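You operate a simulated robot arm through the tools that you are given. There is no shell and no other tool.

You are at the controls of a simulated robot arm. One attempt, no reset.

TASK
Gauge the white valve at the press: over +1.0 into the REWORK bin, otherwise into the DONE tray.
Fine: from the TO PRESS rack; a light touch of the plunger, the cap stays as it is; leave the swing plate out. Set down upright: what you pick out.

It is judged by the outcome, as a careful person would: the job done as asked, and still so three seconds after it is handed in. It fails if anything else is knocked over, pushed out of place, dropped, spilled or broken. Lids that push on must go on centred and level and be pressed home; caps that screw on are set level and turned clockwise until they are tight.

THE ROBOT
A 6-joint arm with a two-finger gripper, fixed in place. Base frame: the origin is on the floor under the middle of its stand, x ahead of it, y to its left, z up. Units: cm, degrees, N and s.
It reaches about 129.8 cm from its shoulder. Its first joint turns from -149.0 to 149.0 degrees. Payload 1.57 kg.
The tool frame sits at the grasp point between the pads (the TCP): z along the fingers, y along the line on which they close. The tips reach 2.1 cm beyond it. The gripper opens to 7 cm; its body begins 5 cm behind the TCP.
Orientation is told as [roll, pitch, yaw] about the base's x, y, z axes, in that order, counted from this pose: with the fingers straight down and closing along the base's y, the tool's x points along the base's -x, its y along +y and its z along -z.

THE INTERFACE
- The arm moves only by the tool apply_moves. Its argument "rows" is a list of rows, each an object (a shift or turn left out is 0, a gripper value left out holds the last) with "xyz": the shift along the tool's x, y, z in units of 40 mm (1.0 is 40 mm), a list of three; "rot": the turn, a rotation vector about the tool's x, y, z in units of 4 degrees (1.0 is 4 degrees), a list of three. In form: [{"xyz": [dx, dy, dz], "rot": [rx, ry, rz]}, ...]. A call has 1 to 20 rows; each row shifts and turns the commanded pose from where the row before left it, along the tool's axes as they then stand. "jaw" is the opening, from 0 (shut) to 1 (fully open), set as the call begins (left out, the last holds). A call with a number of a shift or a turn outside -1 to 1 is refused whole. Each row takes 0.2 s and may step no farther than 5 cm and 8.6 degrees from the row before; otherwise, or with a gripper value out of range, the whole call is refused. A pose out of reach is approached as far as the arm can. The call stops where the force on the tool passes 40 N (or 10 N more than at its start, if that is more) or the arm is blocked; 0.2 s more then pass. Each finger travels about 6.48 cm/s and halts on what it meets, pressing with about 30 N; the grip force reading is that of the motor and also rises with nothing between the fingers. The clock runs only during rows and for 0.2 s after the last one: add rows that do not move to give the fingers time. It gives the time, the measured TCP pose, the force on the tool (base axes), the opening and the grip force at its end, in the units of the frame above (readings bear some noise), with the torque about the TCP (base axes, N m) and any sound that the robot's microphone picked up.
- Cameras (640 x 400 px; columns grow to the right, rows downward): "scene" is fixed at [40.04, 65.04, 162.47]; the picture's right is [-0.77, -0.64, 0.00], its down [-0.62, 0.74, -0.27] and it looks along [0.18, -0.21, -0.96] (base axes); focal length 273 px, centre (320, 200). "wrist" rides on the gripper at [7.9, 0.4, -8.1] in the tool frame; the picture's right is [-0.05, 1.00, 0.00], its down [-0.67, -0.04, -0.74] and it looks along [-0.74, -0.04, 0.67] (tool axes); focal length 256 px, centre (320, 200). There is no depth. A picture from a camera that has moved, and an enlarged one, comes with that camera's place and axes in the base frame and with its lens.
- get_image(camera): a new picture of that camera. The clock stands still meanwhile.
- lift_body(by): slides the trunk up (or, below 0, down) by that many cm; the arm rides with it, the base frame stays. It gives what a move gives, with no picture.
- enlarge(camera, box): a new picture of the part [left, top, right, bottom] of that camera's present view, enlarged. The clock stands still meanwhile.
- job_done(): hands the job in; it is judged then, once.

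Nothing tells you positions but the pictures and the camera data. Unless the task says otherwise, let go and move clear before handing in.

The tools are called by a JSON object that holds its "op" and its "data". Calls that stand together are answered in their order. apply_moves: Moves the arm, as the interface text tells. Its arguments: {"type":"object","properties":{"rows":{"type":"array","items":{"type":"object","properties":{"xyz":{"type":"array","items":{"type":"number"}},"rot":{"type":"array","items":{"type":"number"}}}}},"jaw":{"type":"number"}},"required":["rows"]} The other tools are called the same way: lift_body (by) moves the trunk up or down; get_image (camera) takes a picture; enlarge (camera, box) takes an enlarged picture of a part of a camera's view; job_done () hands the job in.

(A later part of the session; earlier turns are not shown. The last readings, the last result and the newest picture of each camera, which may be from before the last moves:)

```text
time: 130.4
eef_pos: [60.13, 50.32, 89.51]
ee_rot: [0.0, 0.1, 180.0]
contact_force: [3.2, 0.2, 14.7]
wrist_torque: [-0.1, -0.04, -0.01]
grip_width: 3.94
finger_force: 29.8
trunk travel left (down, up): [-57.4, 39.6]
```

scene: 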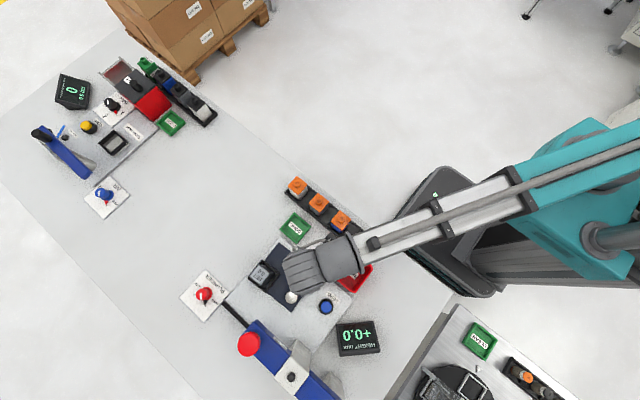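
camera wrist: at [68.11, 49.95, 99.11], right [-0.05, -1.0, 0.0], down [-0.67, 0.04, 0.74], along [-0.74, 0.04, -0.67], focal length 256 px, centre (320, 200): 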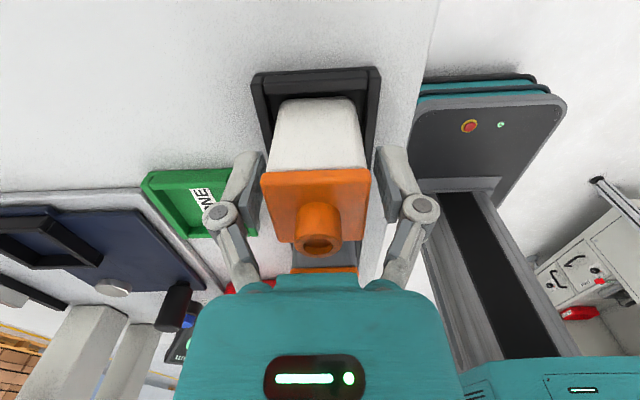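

The width is the same lower down, so 3.92 is the body itself. I'll open, go back up slightly so the tips clear the rack wall and the pads stay under the cap, and grip.

{"op": "apply_moves", "data": {"rows": [{}, {}, {}], "jaw": 0.7}}

{"op": "lift_body", "data": {"by": 0.6}}

{"op": "apply_moves", "data": {"rows": [{}, {}, {}, {}], "jaw": 0}}

{"op": "lift_body", "data": {"by": 1}}

{"op": "enlarge", "data": {"camera": "wrist", "box": [220, 60, 420, 280]}}

```text
time: 131.2
eef_pos: [60.2, 50.41, 89.3]
ee_rot: [-0.1, 0.0, -180.0]
contact_force: [0.5, 0.3, 2.3]
wrist_torque: [0.02, -0.04, 0.01]
grip_width: 4.9
finger_force: 0.0
trunk travel left (down, up): [-57.4, 39.6]
```

```text
time: 131.8
eef_pos: [60.29, 50.45, 89.78]
ee_rot: [-0.1, 0.0, 179.9]
contact_force: [-1.0, 1.0, 0.2]
wrist_torque: [0.03, -0.05, 0.0]
grip_width: 4.89
finger_force: 0.0
trunk travel left (down, up): [-58.0, 39.0]
```

```text
time: 132.8
eef_pos: [60.16, 50.38, 89.91]
ee_rot: [0.0, 0.0, -179.9]
contact_force: [0.6, 0.3, 2.1]
wrist_torque: [-0.07, 0.02, -0.01]
grip_width: 3.93
finger_force: 29.4
trunk travel left (down, up): [-58.0, 39.0]
```

```text
time: 133.4
eef_pos: [60.18, 50.53, 90.96]
ee_rot: [0.0, 0.1, -180.0]
contact_force: [-0.4, 0.1, -0.9]
wrist_torque: [0.02, 0.0, 0.01]
grip_width: 3.94
finger_force: 29.9
trunk travel left (down, up): [-59.0, 38.0]
```

```text
1.82 times, centred on (320, 170) of wrist
camera zoom: at [68.12, 49.96, 98.85], right [-0.05, -1.0, 0.0], down [-0.67, 0.04, 0.74], along [-0.74, 0.04, -0.67], focal length 465 px, centre (320, 254)
```

zoom: 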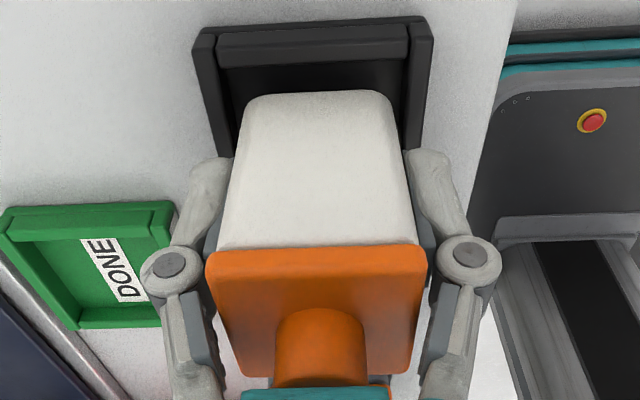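

The valve is lifted cleanly, held on its body. I'll raise it and carry it over to the pocket.

{"op": "lift_body", "data": {"by": 10}}

{"op": "apply_moves", "data": {"rows": [{"xyz": [-0.3625, -0.954, 0]}, {"xyz": [-0.3625, -0.954, 0]}, {"xyz": [-0.3625, -0.954, 0]}, {"xyz": [-0.3625, -0.954, 0]}, {"xyz": [-0.3625, -0.954, 0]}, {"xyz": [-0.3625, -0.954, 0]}, {}]}}

{"op": "get_image", "data": {"camera": "wrist"}}

{"op": "get_image", "data": {"camera": "scene"}}

```text
time: 134.7
eef_pos: [60.14, 50.43, 100.89]
ee_rot: [0.1, 0.0, -180.0]
contact_force: [-0.3, -0.5, -1.9]
wrist_torque: [0.01, 0.01, -0.02]
grip_width: 3.95
finger_force: 29.9
trunk travel left (down, up): [-69.0, 28.0]
```

```text
time: 136.3
eef_pos: [51.46, 73.31, 100.86]
ee_rot: [0.0, 0.0, 180.0]
contact_force: [0.3, -0.1, -1.4]
wrist_torque: [-0.02, 0.0, 0.0]
grip_width: 3.94
finger_force: 29.8
trunk travel left (down, up): [-69.0, 28.0]
```

```text
taken
camera wrist: at [59.44, 72.85, 108.85], right [-0.05, -1.0, 0.0], down [-0.67, 0.04, 0.74], along [-0.74, 0.04, -0.67], focal length 256 px, centre (320, 200)
```

wrist: 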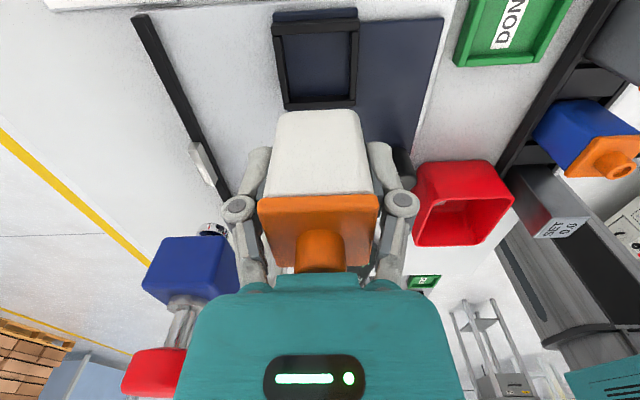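

```text
taken
```

scene: 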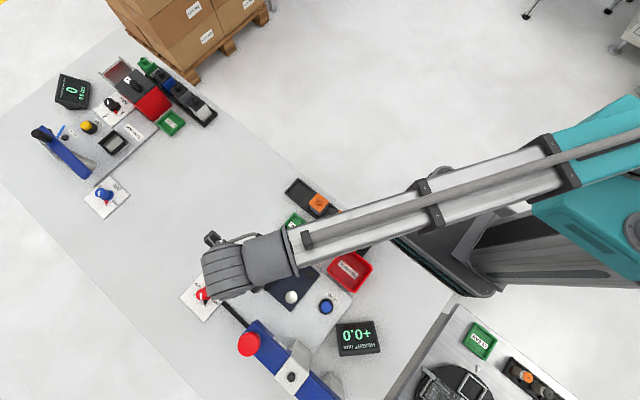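

{"op": "enlarge", "data": {"camera": "wrist", "box": [250, 0, 390, 130]}}

```text
3.08 times, centred on (320, 65) of wrist
camera zoom: at [59.44, 72.85, 108.85], right [-0.05, -1.0, 0.0], down [-0.67, 0.04, 0.74], along [-0.74, 0.04, -0.67], focal length 788 px, centre (320, 615)
```

zoom: 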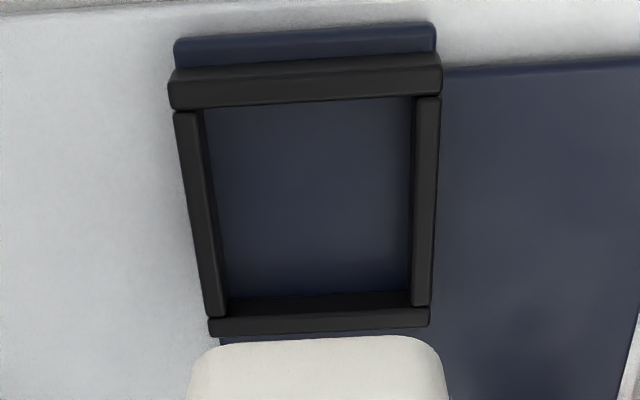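

{"op": "apply_moves", "data": {"rows": [{"xyz": [0.04, -0.032, 0]}, {}]}}

{"op": "lift_body", "data": {"by": -7.5}}

{"op": "get_image", "data": {"camera": "wrist"}}

{"op": "enlarge", "data": {"camera": "wrist", "box": [230, 20, 410, 160]}}

```text
time: 136.9
eef_pos: [51.56, 73.48, 100.81]
ee_rot: [0.0, 0.1, 180.0]
contact_force: [-0.4, -0.6, -0.8]
wrist_torque: [0.01, -0.01, 0.03]
grip_width: 3.94
finger_force: 29.7
trunk travel left (down, up): [-69.0, 28.0]
```

```text
time: 138.0
eef_pos: [51.6, 73.45, 93.44]
ee_rot: [0.0, 0.0, 180.0]
contact_force: [0.1, 0.7, -0.8]
wrist_torque: [-0.02, 0.0, -0.02]
grip_width: 3.92
finger_force: 29.7
trunk travel left (down, up): [-61.5, 35.5]
```

```text
taken
camera wrist: at [59.54, 72.99, 101.36], right [-0.05, -1.0, 0.0], down [-0.67, 0.04, 0.74], along [-0.74, 0.04, -0.67], focal length 256 px, centre (320, 200)
```

wrist: 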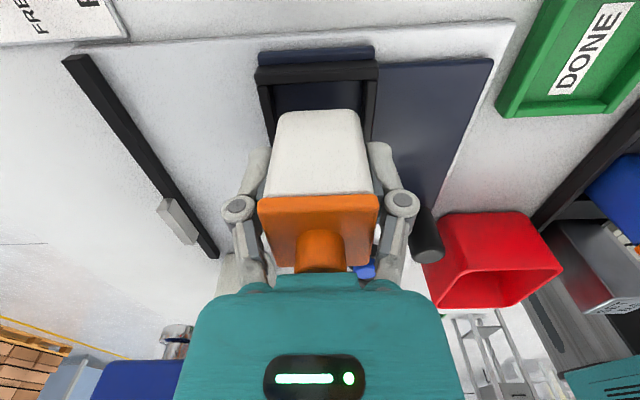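

```text
2.86 times, centred on (320, 90) of wrist
camera zoom: at [59.54, 72.99, 101.36], right [-0.05, -1.0, 0.0], down [-0.67, 0.04, 0.74], along [-0.74, 0.04, -0.67], focal length 731 px, centre (320, 514)
```

zoom: 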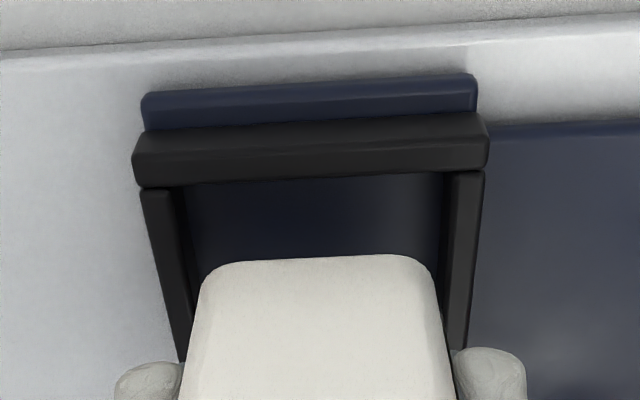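

{"op": "lift_body", "data": {"by": -1.8}}

{"op": "enlarge", "data": {"camera": "wrist", "box": [210, 40, 430, 220]}}

{"op": "lift_body", "data": {"by": -0.4}}

{"op": "lift_body", "data": {"by": -0.2}}

```text
time: 138.7
eef_pos: [51.52, 73.55, 91.62]
ee_rot: [0.0, 0.0, 180.0]
contact_force: [0.5, -0.1, -0.7]
wrist_torque: [0.02, -0.02, 0.01]
grip_width: 3.95
finger_force: 29.8
trunk travel left (down, up): [-59.7, 37.3]
```

```text
2.22 times, centred on (320, 130) of wrist
camera zoom: at [59.55, 72.99, 99.56], right [-0.05, -1.0, 0.0], down [-0.67, 0.04, 0.74], along [-0.74, 0.04, -0.67], focal length 569 px, centre (320, 356)
```

zoom: 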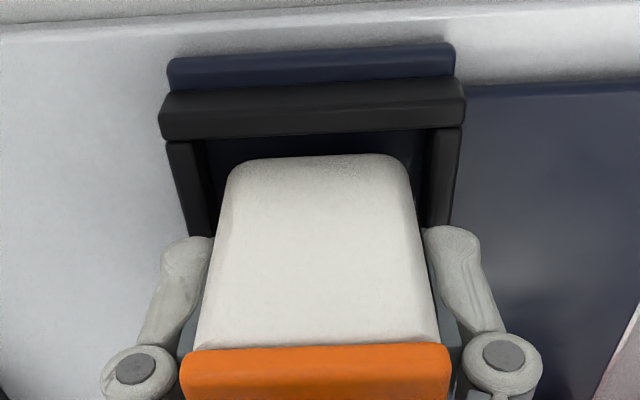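

```text
time: 139.2
eef_pos: [51.65, 73.54, 91.17]
ee_rot: [-0.1, 0.1, 180.0]
contact_force: [-0.2, 0.0, -1.8]
wrist_torque: [0.0, -0.01, 0.07]
grip_width: 3.93
finger_force: 30.3
trunk travel left (down, up): [-59.3, 37.7]
```

```text
time: 139.7
eef_pos: [51.54, 73.52, 91.09]
ee_rot: [0.0, 0.0, 179.9]
contact_force: [0.2, 0.6, -1.7]
wrist_torque: [0.01, -0.01, 0.01]
grip_width: 3.96
finger_force: 29.9
trunk travel left (down, up): [-59.1, 37.9]
```

{"op": "lift_body", "data": {"by": -0.1}}

{"op": "lift_body", "data": {"by": -0.1}}

```text
time: 140.2
eef_pos: [51.71, 73.46, 90.85]
ee_rot: [0.0, 0.0, -179.8]
contact_force: [0.2, 0.8, 2.6]
wrist_torque: [0.01, -0.02, 0.02]
grip_width: 3.92
finger_force: 30.1
trunk travel left (down, up): [-59.0, 38.0]
```

```text
time: 140.7
eef_pos: [51.57, 73.45, 90.84]
ee_rot: [-0.1, 0.1, 179.9]
contact_force: [3.3, 4.9, 16.7]
wrist_torque: [0.02, -0.01, 0.01]
grip_width: 3.92
finger_force: 30.6
trunk travel left (down, up): [-58.9, 38.1]
```

{"op": "lift_body", "data": {"by": 0.1}}

{"op": "enlarge", "data": {"camera": "wrist", "box": [210, 50, 430, 230]}}

{"op": "apply_moves", "data": {"rows": [{}, {}], "jaw": 0.62}}

{"op": "enlarge", "data": {"camera": "wrist", "box": [210, 50, 430, 230]}}

```text
time: 141.2
eef_pos: [51.53, 73.29, 90.9]
ee_rot: [0.0, 0.0, -179.9]
contact_force: [0.1, 0.6, 4.5]
wrist_torque: [0.07, -0.07, -0.03]
grip_width: 3.93
finger_force: 30.0
trunk travel left (down, up): [-59.0, 38.0]
```

```text
2.22 times, centred on (320, 140) of wrist
camera zoom: at [59.51, 72.95, 98.87], right [-0.05, -1.0, 0.0], down [-0.67, 0.04, 0.74], along [-0.74, 0.04, -0.67], focal length 569 px, centre (320, 333)
```

zoom: 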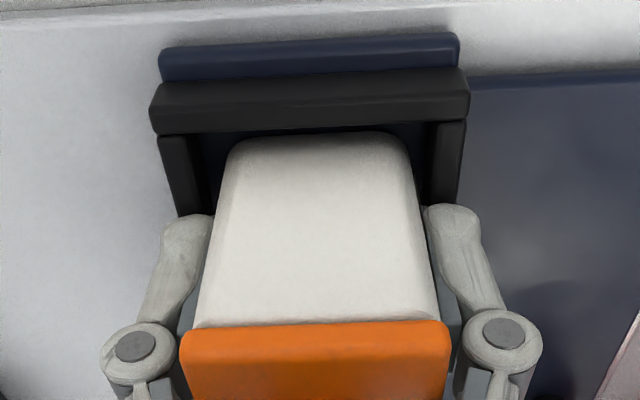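

```text
time: 141.8
eef_pos: [51.5, 73.49, 90.82]
ee_rot: [0.0, -0.1, -180.0]
contact_force: [1.3, -1.0, 0.1]
wrist_torque: [-0.06, -0.02, -0.03]
grip_width: 4.33
finger_force: 0.0
trunk travel left (down, up): [-59.0, 38.0]
```

```text
2.22 times, centred on (320, 140) of wrist
camera zoom: at [59.54, 72.99, 98.86], right [-0.05, -1.0, 0.0], down [-0.67, 0.04, 0.74], along [-0.74, 0.04, -0.67], focal length 569 px, centre (320, 333)
```

zoom: 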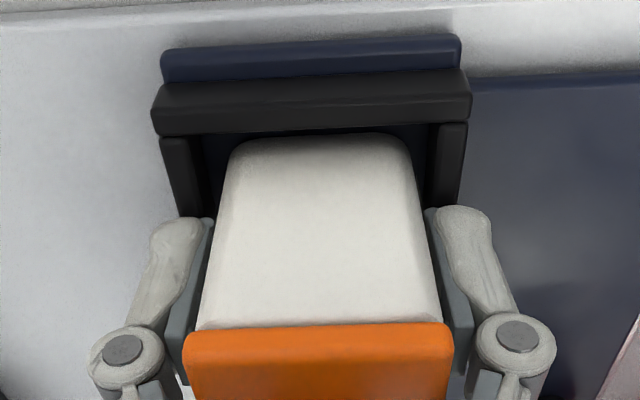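

{"op": "apply_moves", "data": {"rows": [{}, {}], "jaw": 0.76}}

{"op": "lift_body", "data": {"by": 3}}

{"op": "lift_body", "data": {"by": 8}}

{"op": "get_image", "data": {"camera": "wrist"}}

{"op": "enlarge", "data": {"camera": "wrist", "box": [250, 0, 390, 130]}}

```text
time: 142.4
eef_pos: [51.6, 73.51, 90.89]
ee_rot: [-0.1, 0.0, -180.0]
contact_force: [-0.3, -0.9, 0.8]
wrist_torque: [-0.02, 0.01, -0.04]
grip_width: 5.31
finger_force: 0.1
trunk travel left (down, up): [-59.0, 38.0]
```

```text
time: 143.2
eef_pos: [51.54, 73.36, 93.84]
ee_rot: [0.0, 0.0, 180.0]
contact_force: [-0.4, 0.5, -0.3]
wrist_torque: [0.02, 0.01, 0.0]
grip_width: 5.31
finger_force: 0.1
trunk travel left (down, up): [-62.0, 35.0]
```

```text
time: 144.4
eef_pos: [51.56, 73.44, 101.89]
ee_rot: [0.0, 0.1, 179.9]
contact_force: [-0.1, -0.7, 0.3]
wrist_torque: [0.0, 0.01, -0.01]
grip_width: 5.33
finger_force: 0.0
trunk travel left (down, up): [-70.0, 27.0]
```

```text
taken
camera wrist: at [59.55, 73.0, 109.85], right [-0.05, -1.0, 0.0], down [-0.67, 0.04, 0.74], along [-0.74, 0.04, -0.67], focal length 256 px, centre (320, 200)
```

wrist: 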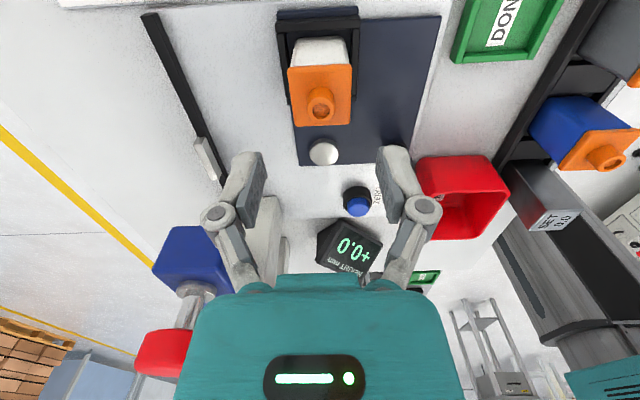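

```text
3.08 times, centred on (320, 65) of wrist
camera zoom: at [59.55, 73.0, 109.85], right [-0.05, -1.0, 0.0], down [-0.67, 0.04, 0.74], along [-0.74, 0.04, -0.67], focal length 788 px, centre (320, 615)
```

zoom: 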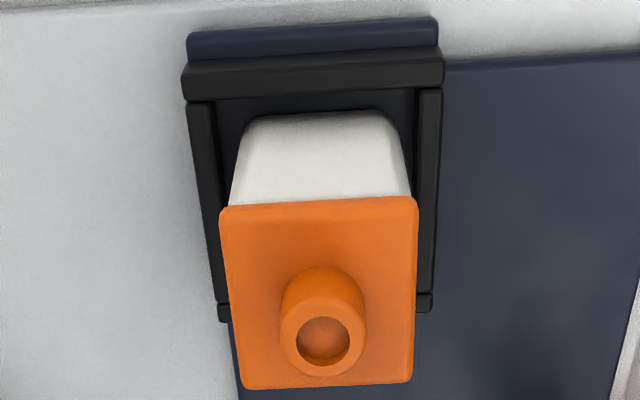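

The valve stands upright in the pocket. I'll move over the peg, turn back to yaw 90, and go down to grip it.

{"op": "apply_moves", "data": {"rows": [{"xyz": [-0.757, 0.625, 0]}, {"xyz": [-0.757, 0.625, 0]}, {"xyz": [-0.757, 0.625, 0]}, {"rot": [0, 0, 1]}, {"rot": [0, 0, 1]}, {"rot": [0, 0, 1]}, {"rot": [0, 0, 1]}, {"rot": [0, 0, 1]}, {"rot": [0, 0, 1]}, {"rot": [0, 0, 1]}, {"rot": [0, 0, 1]}, {"rot": [0, 0, 1]}, {"rot": [0, 0, 1]}, {"rot": [0, 0, 1]}, {"rot": [0, 0, 1]}, {"rot": [0, 0, 1]}, {"rot": [0, 0, 1]}, {"rot": [0, 0, 1]}]}}

{"op": "apply_moves", "data": {"rows": [{"rot": [0, 0, 1]}, {"rot": [0, 0, 1]}, {"rot": [0, 0, 1]}, {"rot": [0, 0, 1]}, {"rot": [0, 0, 1]}, {"rot": [0, 0, 1]}, {"rot": [0, 0, 1]}, {"rot": [0, 0, 0.5]}, {}]}}

{"op": "lift_body", "data": {"by": -5.5}}

{"op": "get_image", "data": {"camera": "wrist"}}

```text
time: 148.2
eef_pos: [42.42, 66.08, 101.83]
ee_rot: [0.0, 0.0, 119.9]
contact_force: [-0.4, -0.1, -0.4]
wrist_torque: [-0.02, -0.01, 0.0]
grip_width: 5.33
finger_force: 0.0
trunk travel left (down, up): [-70.0, 27.0]
```

```text
time: 150.2
eef_pos: [42.4, 65.92, 101.81]
ee_rot: [0.0, 0.1, 90.1]
contact_force: [0.3, 0.1, 0.3]
wrist_torque: [-0.01, -0.02, 0.02]
grip_width: 5.31
finger_force: 0.0
trunk travel left (down, up): [-70.0, 27.0]
```

```text
time: 151.1
eef_pos: [42.58, 65.96, 96.43]
ee_rot: [0.0, 0.0, 90.0]
contact_force: [0.2, -0.7, 0.0]
wrist_torque: [0.0, 0.01, 0.02]
grip_width: 5.31
finger_force: 0.0
trunk travel left (down, up): [-64.5, 32.5]
```

```text
taken
camera wrist: at [42.08, 57.95, 104.37], right [-1.0, 0.05, 0.0], down [0.04, 0.67, 0.74], along [0.04, 0.74, -0.67], focal length 256 px, centre (320, 200)
```

wrist: 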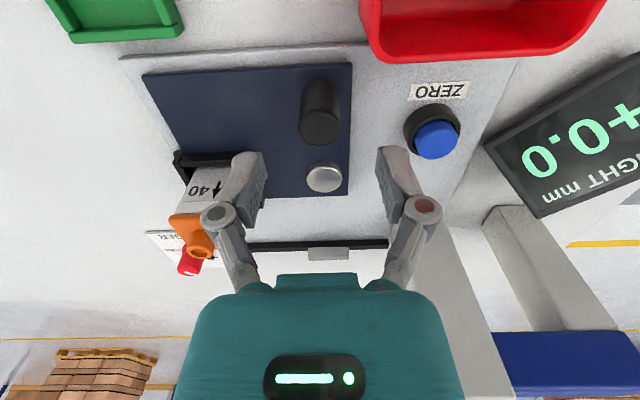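

{"op": "lift_body", "data": {"by": -5}}

{"op": "apply_moves", "data": {"rows": [{}, {}, {}, {}], "jaw": 0}}

{"op": "apply_moves", "data": {"rows": [{"xyz": [-0.00457, -0.1308, 0], "rot": [0, 0, -1]}, {"xyz": [-0.00457, -0.1308, 0], "rot": [0, 0, -1]}, {"xyz": [-0.00457, -0.1308, 0], "rot": [0, 0, -1]}, {"xyz": [-0.00457, -0.1308, 0], "rot": [0, 0, -1]}, {"xyz": [-0.00457, -0.1308, 0], "rot": [0, 0, -1]}, {"xyz": [-0.00457, -0.1308, 0], "rot": [0, 0, -1]}, {"xyz": [-0.00457, -0.1308, 0], "rot": [0, 0, -1]}, {"xyz": [-0.00457, -0.1308, 0], "rot": [0, 0, -1]}, {"xyz": [-0.00457, -0.1308, 0], "rot": [0, 0, -1]}, {"xyz": [-0.00457, -0.1308, 0], "rot": [0, 0, -1]}, {"xyz": [-0.00457, -0.1308, 0], "rot": [0, 0, -1]}]}}

{"op": "get_image", "data": {"camera": "wrist"}}

```text
time: 152.0
eef_pos: [42.41, 65.95, 91.44]
ee_rot: [0.0, 0.1, 90.0]
contact_force: [-0.3, -0.1, 1.2]
wrist_torque: [0.0, -0.01, 0.0]
grip_width: 5.33
finger_force: 0.0
trunk travel left (down, up): [-59.5, 37.5]
```

```text
time: 153.0
eef_pos: [42.52, 65.85, 91.33]
ee_rot: [0.0, 0.0, 90.0]
contact_force: [2.8, 0.6, 3.9]
wrist_torque: [-0.03, -0.03, -0.07]
grip_width: 2.34
finger_force: 32.2
trunk travel left (down, up): [-59.5, 37.5]
```

```text
time: 155.4
eef_pos: [47.78, 68.14, 91.43]
ee_rot: [0.1, 0.1, 133.9]
contact_force: [6.0, -8.0, -1.1]
wrist_torque: [0.1, 0.28, 0.12]
grip_width: 2.39
finger_force: 32.2
trunk travel left (down, up): [-59.5, 37.5]
```

```text
taken
camera wrist: at [52.99, 62.02, 99.39], right [-0.75, -0.66, 0.0], down [-0.44, 0.5, 0.74], along [-0.49, 0.56, -0.67], focal length 256 px, centre (320, 200)
```

wrist: 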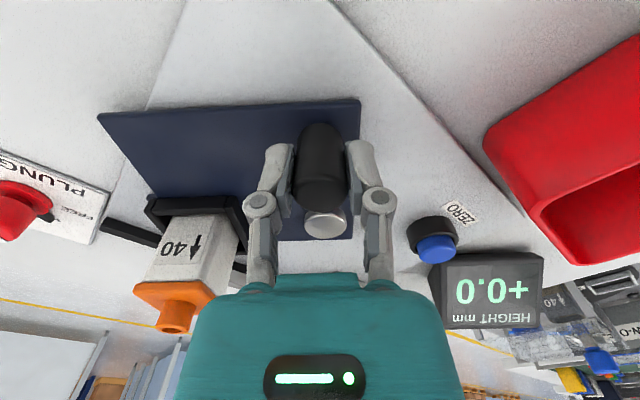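

{"op": "apply_moves", "data": {"rows": [{"xyz": [0.01, -0.1308, 0], "rot": [0, 0, -1]}, {"xyz": [-0.00457, -0.1308, 0], "rot": [0, 0, -1]}, {"xyz": [-0.00457, -0.1308, 0], "rot": [0, 0, -1]}, {"xyz": [-0.00457, -0.1308, 0], "rot": [0, 0, -1]}, {"xyz": [-0.00457, -0.1308, 0], "rot": [0, 0, -1]}, {"xyz": [-0.00457, -0.1308, 0], "rot": [0, 0, -1]}, {"xyz": [-0.00457, -0.1308, 0], "rot": [0, 0, -1]}, {"xyz": [-0.00457, -0.1308, 0], "rot": [0, 0, -1]}, {"xyz": [-0.00457, -0.1308, 0], "rot": [0, 0, -1]}, {"xyz": [-0.00457, -0.1308, 0], "rot": [0, 0, -1]}]}}

{"op": "get_image", "data": {"camera": "wrist"}}

```text
time: 157.6
eef_pos: [50.05, 72.56, 91.46]
ee_rot: [0.1, 0.1, 174.0]
contact_force: [11.1, -0.7, 7.1]
wrist_torque: [-0.03, -0.05, -0.03]
grip_width: 2.37
finger_force: 32.8
trunk travel left (down, up): [-59.5, 37.5]
```

```text
taken
camera wrist: at [57.86, 71.26, 99.38], right [-0.16, -0.99, 0.0], down [-0.66, 0.1, 0.74], along [-0.74, 0.12, -0.67], focal length 256 px, centre (320, 200)
```

wrist: 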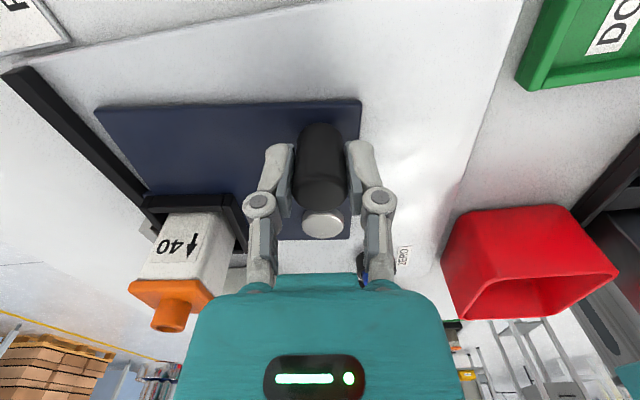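

{"op": "apply_moves", "data": {"rows": [{"xyz": [0.0, -0.1, 0], "rot": [0, 0, -0.75]}, {}]}}

{"op": "apply_moves", "data": {"rows": [{"xyz": [0.0, -0.06, 0], "rot": [0, 0, -0.5]}, {}]}}

{"op": "apply_moves", "data": {"rows": [{"xyz": [0.0, -0.04, 0], "rot": [0, 0, -0.25]}, {}]}}

{"op": "get_image", "data": {"camera": "wrist"}}

```text
time: 158.2
eef_pos: [50.03, 72.92, 91.26]
ee_rot: [-0.1, 0.0, 177.0]
contact_force: [11.5, -0.4, 7.3]
wrist_torque: [-0.03, -0.14, 0.01]
grip_width: 2.38
finger_force: 30.9
trunk travel left (down, up): [-59.5, 37.5]
```

```text
time: 158.8
eef_pos: [50.03, 73.18, 91.48]
ee_rot: [0.0, 0.0, 179.1]
contact_force: [13.0, 0.8, 8.9]
wrist_torque: [0.04, -0.26, -0.16]
grip_width: 2.37
finger_force: 32.1
trunk travel left (down, up): [-59.5, 37.5]
```

```text
time: 159.4
eef_pos: [49.86, 73.23, 91.41]
ee_rot: [0.0, 0.1, -180.1]
contact_force: [14.3, 0.2, 8.5]
wrist_torque: [0.03, -0.28, 0.05]
grip_width: 2.4
finger_force: 32.4
trunk travel left (down, up): [-59.5, 37.5]
```

```text
taken
camera wrist: at [57.99, 72.79, 99.37], right [-0.05, -1.0, 0.0], down [-0.67, 0.04, 0.74], along [-0.74, 0.04, -0.67], focal length 256 px, centre (320, 200)
```

wrist: 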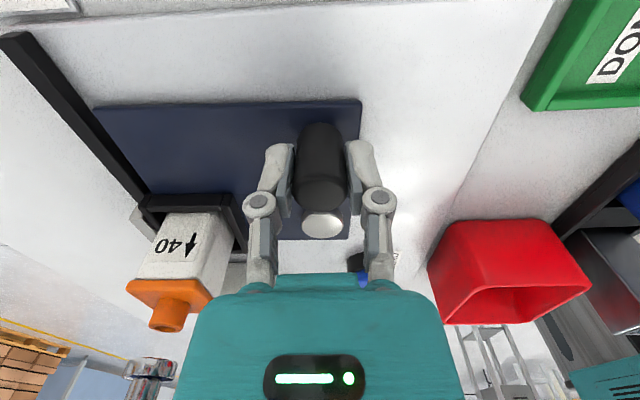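

{"op": "apply_moves", "data": {"rows": [{"xyz": [0.015, -0.05, 0], "rot": [0, 0, -0.25]}, {}]}}

{"op": "apply_moves", "data": {"rows": [{"xyz": [0.01, -0.04, 0], "rot": [0, 0, -0.25]}, {}]}}

{"op": "enlarge", "data": {"camera": "wrist", "box": [0, 20, 380, 260]}}

```text
time: 160.0
eef_pos: [50.03, 73.62, 91.43]
ee_rot: [0.0, -0.2, -179.0]
contact_force: [6.9, -3.7, 3.0]
wrist_torque: [-0.11, -0.39, 0.23]
grip_width: 2.37
finger_force: 31.8
trunk travel left (down, up): [-59.5, 37.5]
```

```text
time: 160.6
eef_pos: [49.9, 73.53, 91.47]
ee_rot: [0.2, -0.1, -178.0]
contact_force: [-0.6, -22.9, -11.8]
wrist_torque: [-0.44, -0.25, -0.1]
grip_width: 2.37
finger_force: 32.6
trunk travel left (down, up): [-59.5, 37.5]
```

```text
1.67 times, centred on (190, 140) of wrist
camera zoom: at [57.99, 73.35, 99.36], right [-0.02, -1.0, 0.0], down [-0.67, 0.01, 0.75], along [-0.75, 0.01, -0.67], focal length 427 px, centre (537, 300)
```

zoom: 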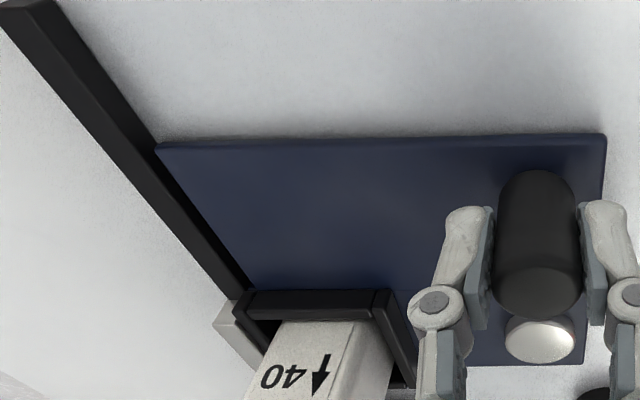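

The plate is at its stop. I'll check the stub's alignment under the plunger, then release.

{"op": "enlarge", "data": {"camera": "wrist", "box": [60, 170, 260, 400]}}

{"op": "apply_moves", "data": {"rows": [{"xyz": [0.0, 0.02, 0]}, {}]}}

{"op": "apply_moves", "data": {"rows": [{}, {}, {}], "jaw": 0.75}}

{"op": "lift_body", "data": {"by": 23}}

{"op": "get_image", "data": {"camera": "wrist"}}

```text
1.74 times, centred on (160, 285) of wrist
camera zoom: at [57.99, 73.35, 99.36], right [-0.02, -1.0, 0.0], down [-0.67, 0.01, 0.75], along [-0.75, 0.01, -0.67], focal length 445 px, centre (598, 52)
```

zoom: 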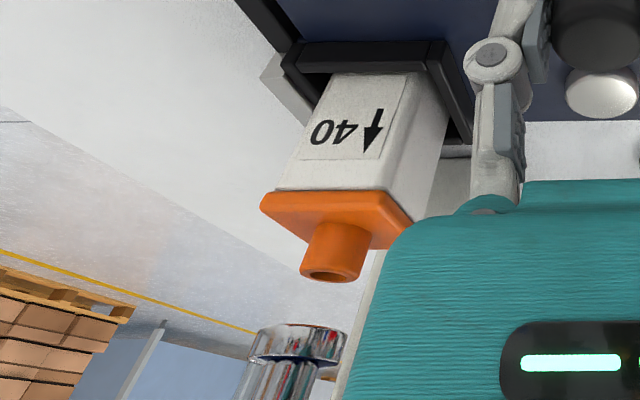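

```text
time: 161.2
eef_pos: [49.99, 73.51, 91.36]
ee_rot: [0.2, -0.2, -178.0]
contact_force: [-6.9, -28.7, -21.1]
wrist_torque: [-0.37, -0.48, 0.0]
grip_width: 2.37
finger_force: 32.3
trunk travel left (down, up): [-59.5, 37.5]
```

```text
time: 162.0
eef_pos: [50.01, 73.76, 91.41]
ee_rot: [0.1, 0.0, -178.0]
contact_force: [0.9, -1.1, -1.0]
wrist_torque: [-0.04, 0.0, 0.01]
grip_width: 5.25
finger_force: 0.1
trunk travel left (down, up): [-59.5, 37.5]
```

```text
time: 164.5
eef_pos: [50.12, 73.7, 114.35]
ee_rot: [0.0, 0.0, -178.1]
contact_force: [0.7, 0.2, 0.4]
wrist_torque: [-0.02, 0.0, 0.01]
grip_width: 5.24
finger_force: 0.0
trunk travel left (down, up): [-82.5, 14.5]
```

```text
taken
camera wrist: at [58.02, 73.56, 122.35], right [-0.02, -1.0, 0.0], down [-0.67, 0.01, 0.74], along [-0.74, 0.01, -0.67], focal length 256 px, centre (320, 200)
```

wrist: 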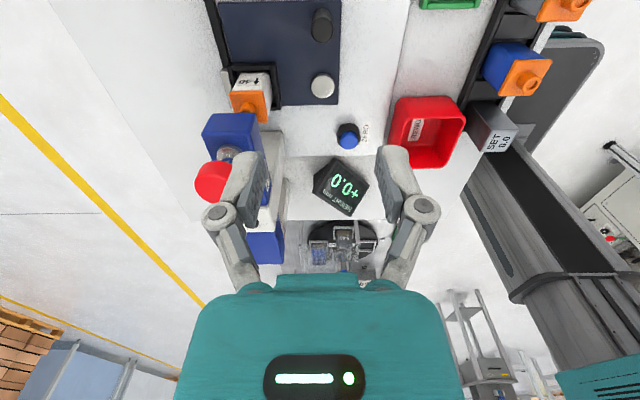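

The valve's stub lines up under the plunger. I'll move over the red knob with the fingers closed.

{"op": "apply_moves", "data": {"rows": [{"xyz": [-0.595, -0.759, 0]}, {"xyz": [-0.595, -0.759, 0]}, {"xyz": [-0.595, -0.759, 0]}, {}], "jaw": 0}}

{"op": "lift_body", "data": {"by": -4}}

{"op": "enlarge", "data": {"camera": "wrist", "box": [260, 0, 440, 230]}}

```text
time: 165.5
eef_pos: [42.55, 82.65, 114.32]
ee_rot: [-0.1, 0.0, -178.0]
contact_force: [-0.1, -0.1, -0.3]
wrist_torque: [-0.01, -0.01, 0.0]
grip_width: 0.0
finger_force: 28.9
trunk travel left (down, up): [-82.5, 14.5]
```

```text
time: 166.3
eef_pos: [42.65, 82.61, 110.32]
ee_rot: [0.0, 0.0, -177.9]
contact_force: [0.6, -0.2, -0.7]
wrist_torque: [0.01, 0.03, 0.02]
grip_width: 0.01
finger_force: 28.6
trunk travel left (down, up): [-78.5, 18.5]
```

```text
1.74 times, centred on (350, 115) of wrist
camera zoom: at [50.6, 82.42, 118.37], right [-0.02, -1.0, 0.0], down [-0.67, 0.01, 0.74], along [-0.74, 0.01, -0.67], focal length 445 px, centre (268, 348)
```

zoom: 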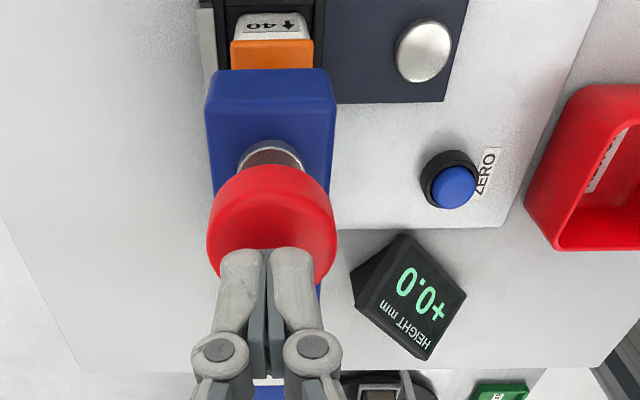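

{"op": "lift_body", "data": {"by": -1.5}}

{"op": "lift_body", "data": {"by": -0.2}}

{"op": "lift_body", "data": {"by": -0.1}}

{"op": "enlarge", "data": {"camera": "wrist", "box": [340, 110, 460, 230]}}

```text
time: 166.9
eef_pos: [42.62, 82.65, 108.86]
ee_rot: [0.0, 0.1, -177.9]
contact_force: [-0.2, -0.5, 1.4]
wrist_torque: [-0.01, 0.02, -0.02]
grip_width: 0.58
finger_force: 28.8
trunk travel left (down, up): [-77.0, 20.0]
```

```text
time: 167.4
eef_pos: [42.72, 82.63, 108.61]
ee_rot: [0.0, 0.1, -178.0]
contact_force: [-0.8, 0.1, 1.0]
wrist_torque: [0.0, 0.0, 0.0]
grip_width: 0.59
finger_force: 28.7
trunk travel left (down, up): [-76.8, 20.2]
```

```text
time: 167.9
eef_pos: [42.66, 82.55, 108.51]
ee_rot: [0.0, -0.1, -178.0]
contact_force: [0.2, 0.4, 1.6]
wrist_torque: [-0.01, -0.01, -0.01]
grip_width: 0.59
finger_force: 28.5
trunk travel left (down, up): [-76.7, 20.3]
```

```text
3.33 times, centred on (400, 170) of wrist
camera zoom: at [50.6, 82.43, 116.57], right [-0.02, -1.0, 0.0], down [-0.67, 0.01, 0.74], along [-0.74, 0.01, -0.67], focal length 853 px, centre (53, 300)
```

zoom: 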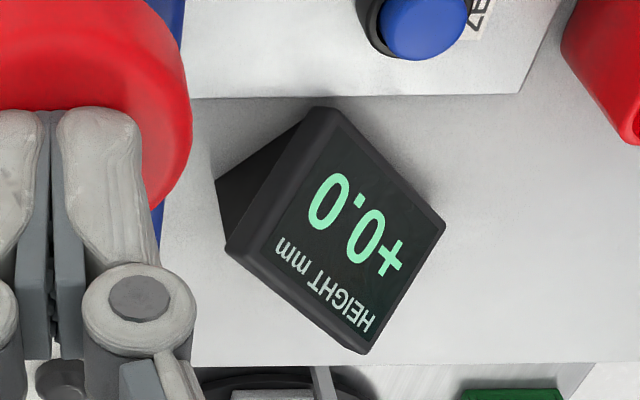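

{"op": "lift_body", "data": {"by": -0.06}}

{"op": "lift_body", "data": {"by": -0.06}}

{"op": "enlarge", "data": {"camera": "wrist", "box": [340, 110, 460, 230]}}

```text
time: 168.5
eef_pos: [42.7, 82.54, 108.7]
ee_rot: [0.0, 0.1, -178.0]
contact_force: [0.0, 0.8, 0.4]
wrist_torque: [0.02, -0.01, 0.0]
grip_width: 0.62
finger_force: 28.4
trunk travel left (down, up): [-76.7, 20.3]
```

```text
time: 169.0
eef_pos: [42.6, 82.6, 108.41]
ee_rot: [0.1, 0.0, -178.0]
contact_force: [0.1, -0.5, 1.1]
wrist_torque: [0.0, -0.03, 0.04]
grip_width: 0.6
finger_force: 28.1
trunk travel left (down, up): [-76.6, 20.4]
```

```text
3.33 times, centred on (400, 170) of wrist
camera zoom: at [50.6, 82.43, 116.45], right [-0.02, -1.0, 0.0], down [-0.67, 0.01, 0.74], along [-0.74, 0.01, -0.67], focal length 853 px, centre (53, 300)
```

zoom: 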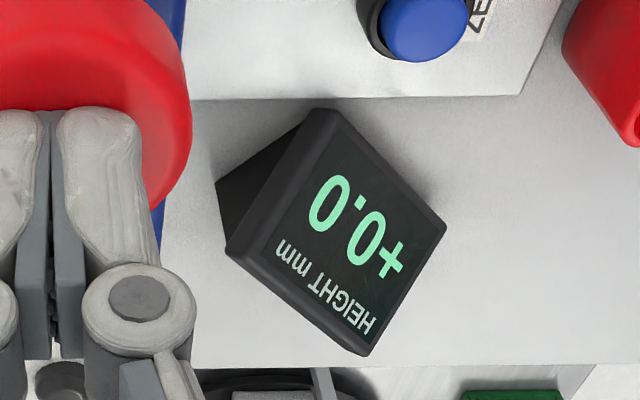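

{"op": "lift_body", "data": {"by": -0.06}}

{"op": "lift_body", "data": {"by": -0.06}}

{"op": "enlarge", "data": {"camera": "wrist", "box": [340, 110, 460, 230]}}

```text
time: 169.5
eef_pos: [42.59, 82.57, 108.25]
ee_rot: [0.0, 0.0, -178.1]
contact_force: [1.1, 0.4, 1.3]
wrist_torque: [0.01, -0.04, 0.0]
grip_width: 0.6
finger_force: 28.4
trunk travel left (down, up): [-76.5, 20.5]
```

```text
time: 170.0
eef_pos: [42.64, 82.69, 108.4]
ee_rot: [0.0, 0.1, -178.0]
contact_force: [1.1, -0.1, 1.6]
wrist_torque: [0.0, 0.02, -0.02]
grip_width: 0.62
finger_force: 28.9
trunk travel left (down, up): [-76.5, 20.5]
```

```text
3.33 times, centred on (400, 170) of wrist
camera zoom: at [50.6, 82.43, 116.33], right [-0.02, -1.0, 0.0], down [-0.67, 0.01, 0.74], along [-0.74, 0.01, -0.67], focal length 853 px, centre (53, 300)
```

zoom: 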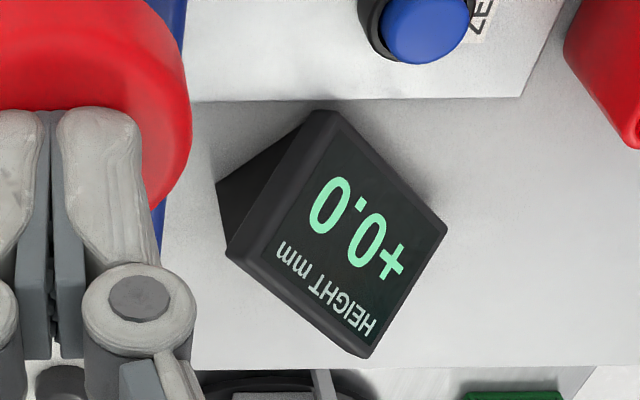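

{"op": "lift_body", "data": {"by": -0.05}}

{"op": "lift_body", "data": {"by": -0.05}}

{"op": "enlarge", "data": {"camera": "wrist", "box": [340, 110, 460, 230]}}

```text
time: 170.5
eef_pos: [42.5, 82.66, 108.29]
ee_rot: [0.1, 0.1, -178.1]
contact_force: [-0.1, 0.8, 0.9]
wrist_torque: [0.02, -0.04, -0.03]
grip_width: 0.6
finger_force: 28.5
trunk travel left (down, up): [-76.4, 20.6]
```

```text
time: 171.0
eef_pos: [42.64, 82.66, 108.27]
ee_rot: [0.0, 0.0, -178.0]
contact_force: [0.7, 1.1, 1.9]
wrist_torque: [-0.02, -0.04, 0.04]
grip_width: 0.62
finger_force: 28.2
trunk travel left (down, up): [-76.4, 20.6]
```

```text
3.33 times, centred on (400, 170) of wrist
camera zoom: at [50.6, 82.43, 116.23], right [-0.02, -1.0, 0.0], down [-0.67, 0.01, 0.74], along [-0.74, 0.01, -0.67], focal length 853 px, centre (53, 300)
```

zoom: 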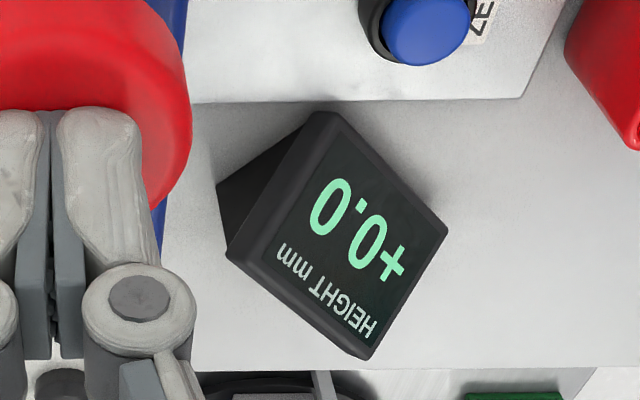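

{"op": "lift_body", "data": {"by": -0.05}}

{"op": "enlarge", "data": {"camera": "wrist", "box": [340, 110, 460, 230]}}

{"op": "lift_body", "data": {"by": -0.04}}

{"op": "enlarge", "data": {"camera": "wrist", "box": [340, 110, 460, 230]}}

```text
time: 171.5
eef_pos: [42.67, 82.59, 108.2]
ee_rot: [0.0, 0.0, -178.0]
contact_force: [0.8, -0.6, 0.9]
wrist_torque: [0.0, -0.02, 0.02]
grip_width: 0.6
finger_force: 28.7
trunk travel left (down, up): [-76.3, 20.7]
```

```text
3.33 times, centred on (400, 170) of wrist
camera zoom: at [50.6, 82.43, 116.18], right [-0.02, -1.0, 0.0], down [-0.67, 0.01, 0.74], along [-0.74, 0.01, -0.67], focal length 853 px, centre (53, 300)
```

zoom: 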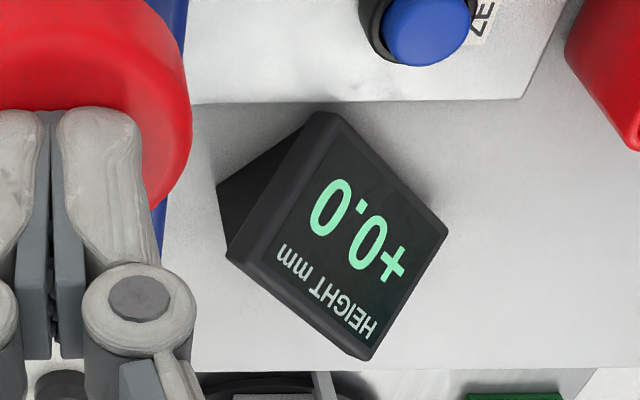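

```text
time: 172.0
eef_pos: [42.66, 82.48, 108.27]
ee_rot: [0.0, 0.0, -178.0]
contact_force: [0.4, 0.0, 1.8]
wrist_torque: [-0.01, 0.0, 0.02]
grip_width: 0.59
finger_force: 28.8
trunk travel left (down, up): [-76.3, 20.7]
```

```text
3.33 times, centred on (400, 170) of wrist
camera zoom: at [50.6, 82.43, 116.14], right [-0.02, -1.0, 0.0], down [-0.67, 0.01, 0.74], along [-0.74, 0.01, -0.67], focal length 853 px, centre (53, 300)
```

zoom: 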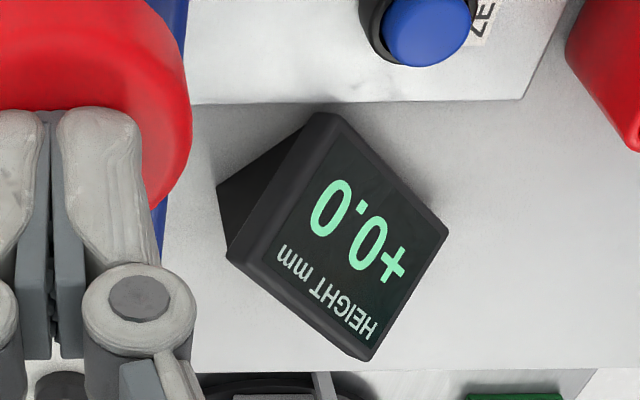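

{"op": "lift_body", "data": {"by": -0.03}}

{"op": "lift_body", "data": {"by": -0.03}}

{"op": "enlarge", "data": {"camera": "wrist", "box": [340, 110, 460, 230]}}

```text
time: 172.5
eef_pos: [42.67, 82.61, 108.05]
ee_rot: [0.0, 0.0, -178.0]
contact_force: [0.9, -0.2, 1.5]
wrist_torque: [0.01, -0.02, -0.06]
grip_width: 0.62
finger_force: 28.7
trunk travel left (down, up): [-76.3, 20.7]
```

```text
time: 173.0
eef_pos: [42.62, 82.59, 108.16]
ee_rot: [0.0, 0.0, -178.0]
contact_force: [0.8, 0.4, 0.8]
wrist_torque: [0.02, -0.02, 0.01]
grip_width: 0.6
finger_force: 28.7
trunk travel left (down, up): [-76.2, 20.8]
```

```text
3.33 times, centred on (400, 170) of wrist
camera zoom: at [50.6, 82.43, 116.08], right [-0.02, -1.0, 0.0], down [-0.67, 0.01, 0.74], along [-0.74, 0.01, -0.67], focal length 853 px, centre (53, 300)
```

zoom: 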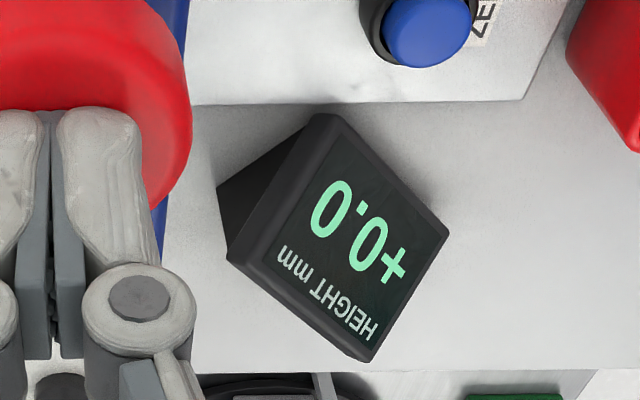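

{"op": "lift_body", "data": {"by": -0.04}}

{"op": "lift_body", "data": {"by": -0.04}}

{"op": "enlarge", "data": {"camera": "wrist", "box": [340, 110, 460, 230]}}

```text
time: 173.5
eef_pos: [42.78, 82.62, 108.12]
ee_rot: [0.0, -0.1, -178.0]
contact_force: [1.6, 1.7, 6.7]
wrist_torque: [0.03, -0.05, 0.0]
grip_width: 0.61
finger_force: 28.8
trunk travel left (down, up): [-76.2, 20.8]
```

```text
time: 174.0
eef_pos: [42.69, 82.59, 108.04]
ee_rot: [0.0, 0.0, -178.0]
contact_force: [2.8, 3.7, 12.8]
wrist_torque: [0.07, -0.04, 0.03]
grip_width: 0.6
finger_force: 28.8
trunk travel left (down, up): [-76.1, 20.9]
```

```text
3.33 times, centred on (400, 170) of wrist
camera zoom: at [50.59, 82.41, 116.06], right [-0.02, -1.0, 0.0], down [-0.67, 0.01, 0.74], along [-0.74, 0.01, -0.67], focal length 853 px, centre (53, 300)
```

zoom: 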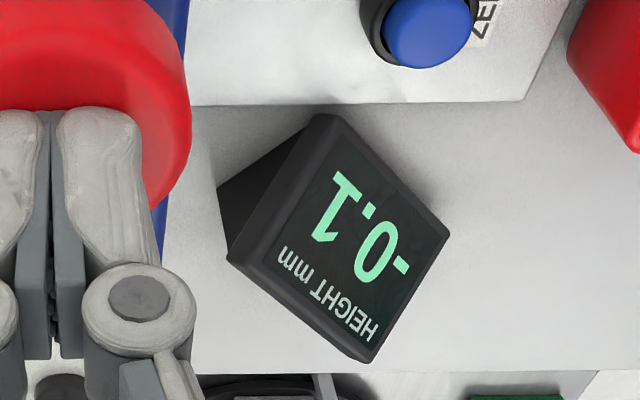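

{"op": "enlarge", "data": {"camera": "wrist", "box": [375, 140, 435, 200]}}

{"op": "lift_body", "data": {"by": 6.3}}

{"op": "enlarge", "data": {"camera": "wrist", "box": [330, 80, 450, 200]}}

```text
6.67 times, centred on (405, 170) of wrist
camera zoom: at [50.59, 82.41, 116.06], right [-0.02, -1.0, 0.0], down [-0.67, 0.01, 0.74], along [-0.74, 0.01, -0.67], focal length 1707 px, centre (-247, 400)
```

zoom: 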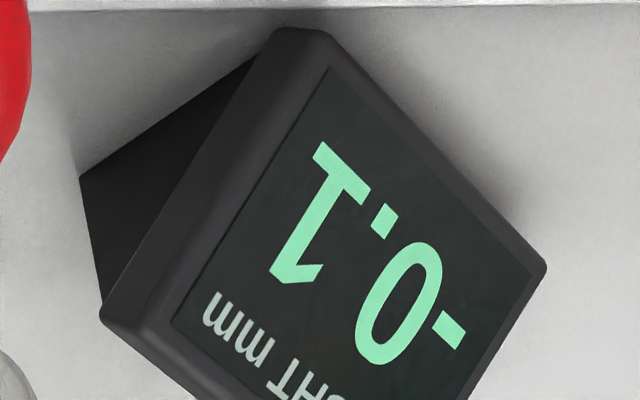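

```text
time: 175.0
eef_pos: [42.76, 82.54, 114.34]
ee_rot: [0.1, -0.1, -178.0]
contact_force: [0.2, -0.1, -0.2]
wrist_torque: [0.02, -0.04, -0.03]
grip_width: 0.0
finger_force: 28.5
trunk travel left (down, up): [-82.4, 14.6]
```

```text
3.33 times, centred on (390, 140) of wrist
camera zoom: at [50.61, 82.45, 122.28], right [-0.02, -1.0, 0.0], down [-0.67, 0.01, 0.74], along [-0.74, 0.01, -0.67], focal length 853 px, centre (87, 400)
```

zoom: 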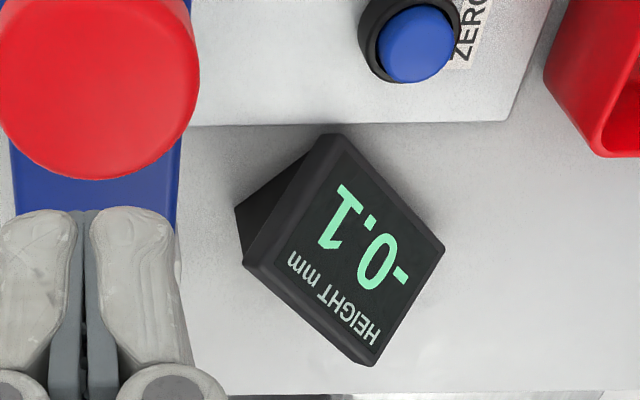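

The valve reads −0.1 mm, which is not over +1.0, so it goes to DONE. Contact came exactly at that height with a light force, so the cap was not pushed in. Now I'll swing the plate out again.

{"op": "apply_moves", "data": {"rows": [{"xyz": [0.585, 0.759, 0]}, {"xyz": [0.585, 0.759, 0]}, {"xyz": [0.585, 0.759, 0], "rot": [0, 0, 0.5]}, {"xyz": [0, 0.02, 0]}, {}], "jaw": 0.75}}

{"op": "lift_body", "data": {"by": -18}}

{"op": "get_image", "data": {"camera": "wrist"}}

```text
time: 176.2
eef_pos: [49.99, 74.09, 114.22]
ee_rot: [0.0, 0.1, -180.0]
contact_force: [-0.4, 0.3, 0.6]
wrist_torque: [-0.03, 0.01, -0.02]
grip_width: 5.23
finger_force: 0.0
trunk travel left (down, up): [-82.4, 14.6]
```

```text
time: 178.2
eef_pos: [49.97, 74.01, 96.36]
ee_rot: [0.0, 0.1, -180.0]
contact_force: [-0.9, 0.5, -0.5]
wrist_torque: [0.01, 0.01, -0.01]
grip_width: 5.26
finger_force: 0.1
trunk travel left (down, up): [-64.4, 32.6]
```

```text
taken
camera wrist: at [57.99, 73.53, 104.3], right [-0.05, -1.0, 0.0], down [-0.67, 0.04, 0.74], along [-0.74, 0.04, -0.67], focal length 256 px, centre (320, 200)
```

wrist: 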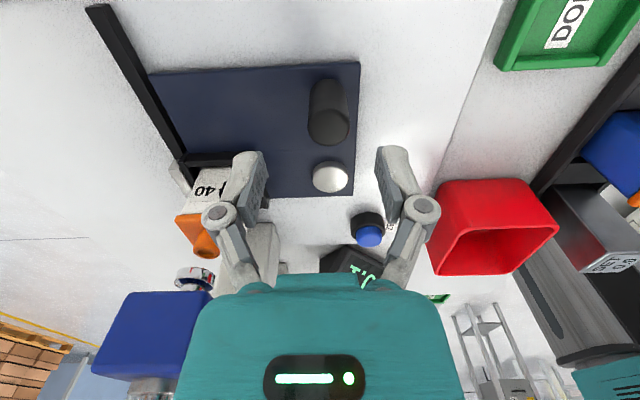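

{"op": "apply_moves", "data": {"rows": [{"xyz": [-0.01, 0.125, 0]}, {}]}}

{"op": "lift_body", "data": {"by": -4.9}}

{"op": "apply_moves", "data": {"rows": [{}, {}, {}, {}], "jaw": 0}}

{"op": "apply_moves", "data": {"rows": [{"xyz": [-0.00457, 0.1308, 0], "rot": [0, 0, 1]}, {"xyz": [-0.00457, 0.1308, 0], "rot": [0, 0, 1]}, {"xyz": [-0.00457, 0.1308, 0], "rot": [0, 0, 1]}, {"xyz": [-0.00457, 0.1308, 0], "rot": [0, 0, 1]}, {"xyz": [-0.00457, 0.1308, 0], "rot": [0, 0, 1]}, {"xyz": [-0.00457, 0.1308, 0], "rot": [0, 0, 1]}]}}

{"op": "get_image", "data": {"camera": "wrist"}}

```text
time: 178.8
eef_pos: [49.85, 73.47, 96.24]
ee_rot: [0.0, 0.0, -179.9]
contact_force: [-0.4, -0.8, -0.4]
wrist_torque: [0.02, 0.0, -0.01]
grip_width: 5.23
finger_force: 0.1
trunk travel left (down, up): [-64.4, 32.6]
```

```text
time: 179.7
eef_pos: [49.92, 73.47, 91.45]
ee_rot: [0.0, -0.1, -180.1]
contact_force: [-0.5, -0.8, -0.9]
wrist_torque: [0.02, 0.0, 0.01]
grip_width: 5.24
finger_force: 0.1
trunk travel left (down, up): [-59.5, 37.5]
```

```text
time: 180.7
eef_pos: [49.97, 73.49, 91.48]
ee_rot: [0.0, 0.1, 180.0]
contact_force: [0.8, 0.4, 3.3]
wrist_torque: [0.04, -0.03, -0.01]
grip_width: 2.36
finger_force: 32.4
trunk travel left (down, up): [-59.5, 37.5]
```

```text
time: 182.1
eef_pos: [49.21, 70.22, 91.51]
ee_rot: [0.1, 0.0, 155.9]
contact_force: [5.6, 0.3, 5.3]
wrist_torque: [0.15, -0.08, -0.22]
grip_width: 2.39
finger_force: 31.8
trunk travel left (down, up): [-59.5, 37.5]
```

```text
taken
camera wrist: at [56.31, 66.66, 99.41], right [-0.46, -0.89, 0.0], down [-0.59, 0.3, 0.74], along [-0.66, 0.34, -0.67], focal length 256 px, centre (320, 200)
```

wrist: 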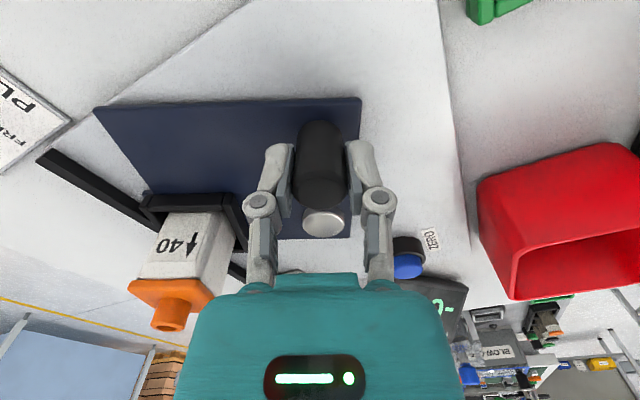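

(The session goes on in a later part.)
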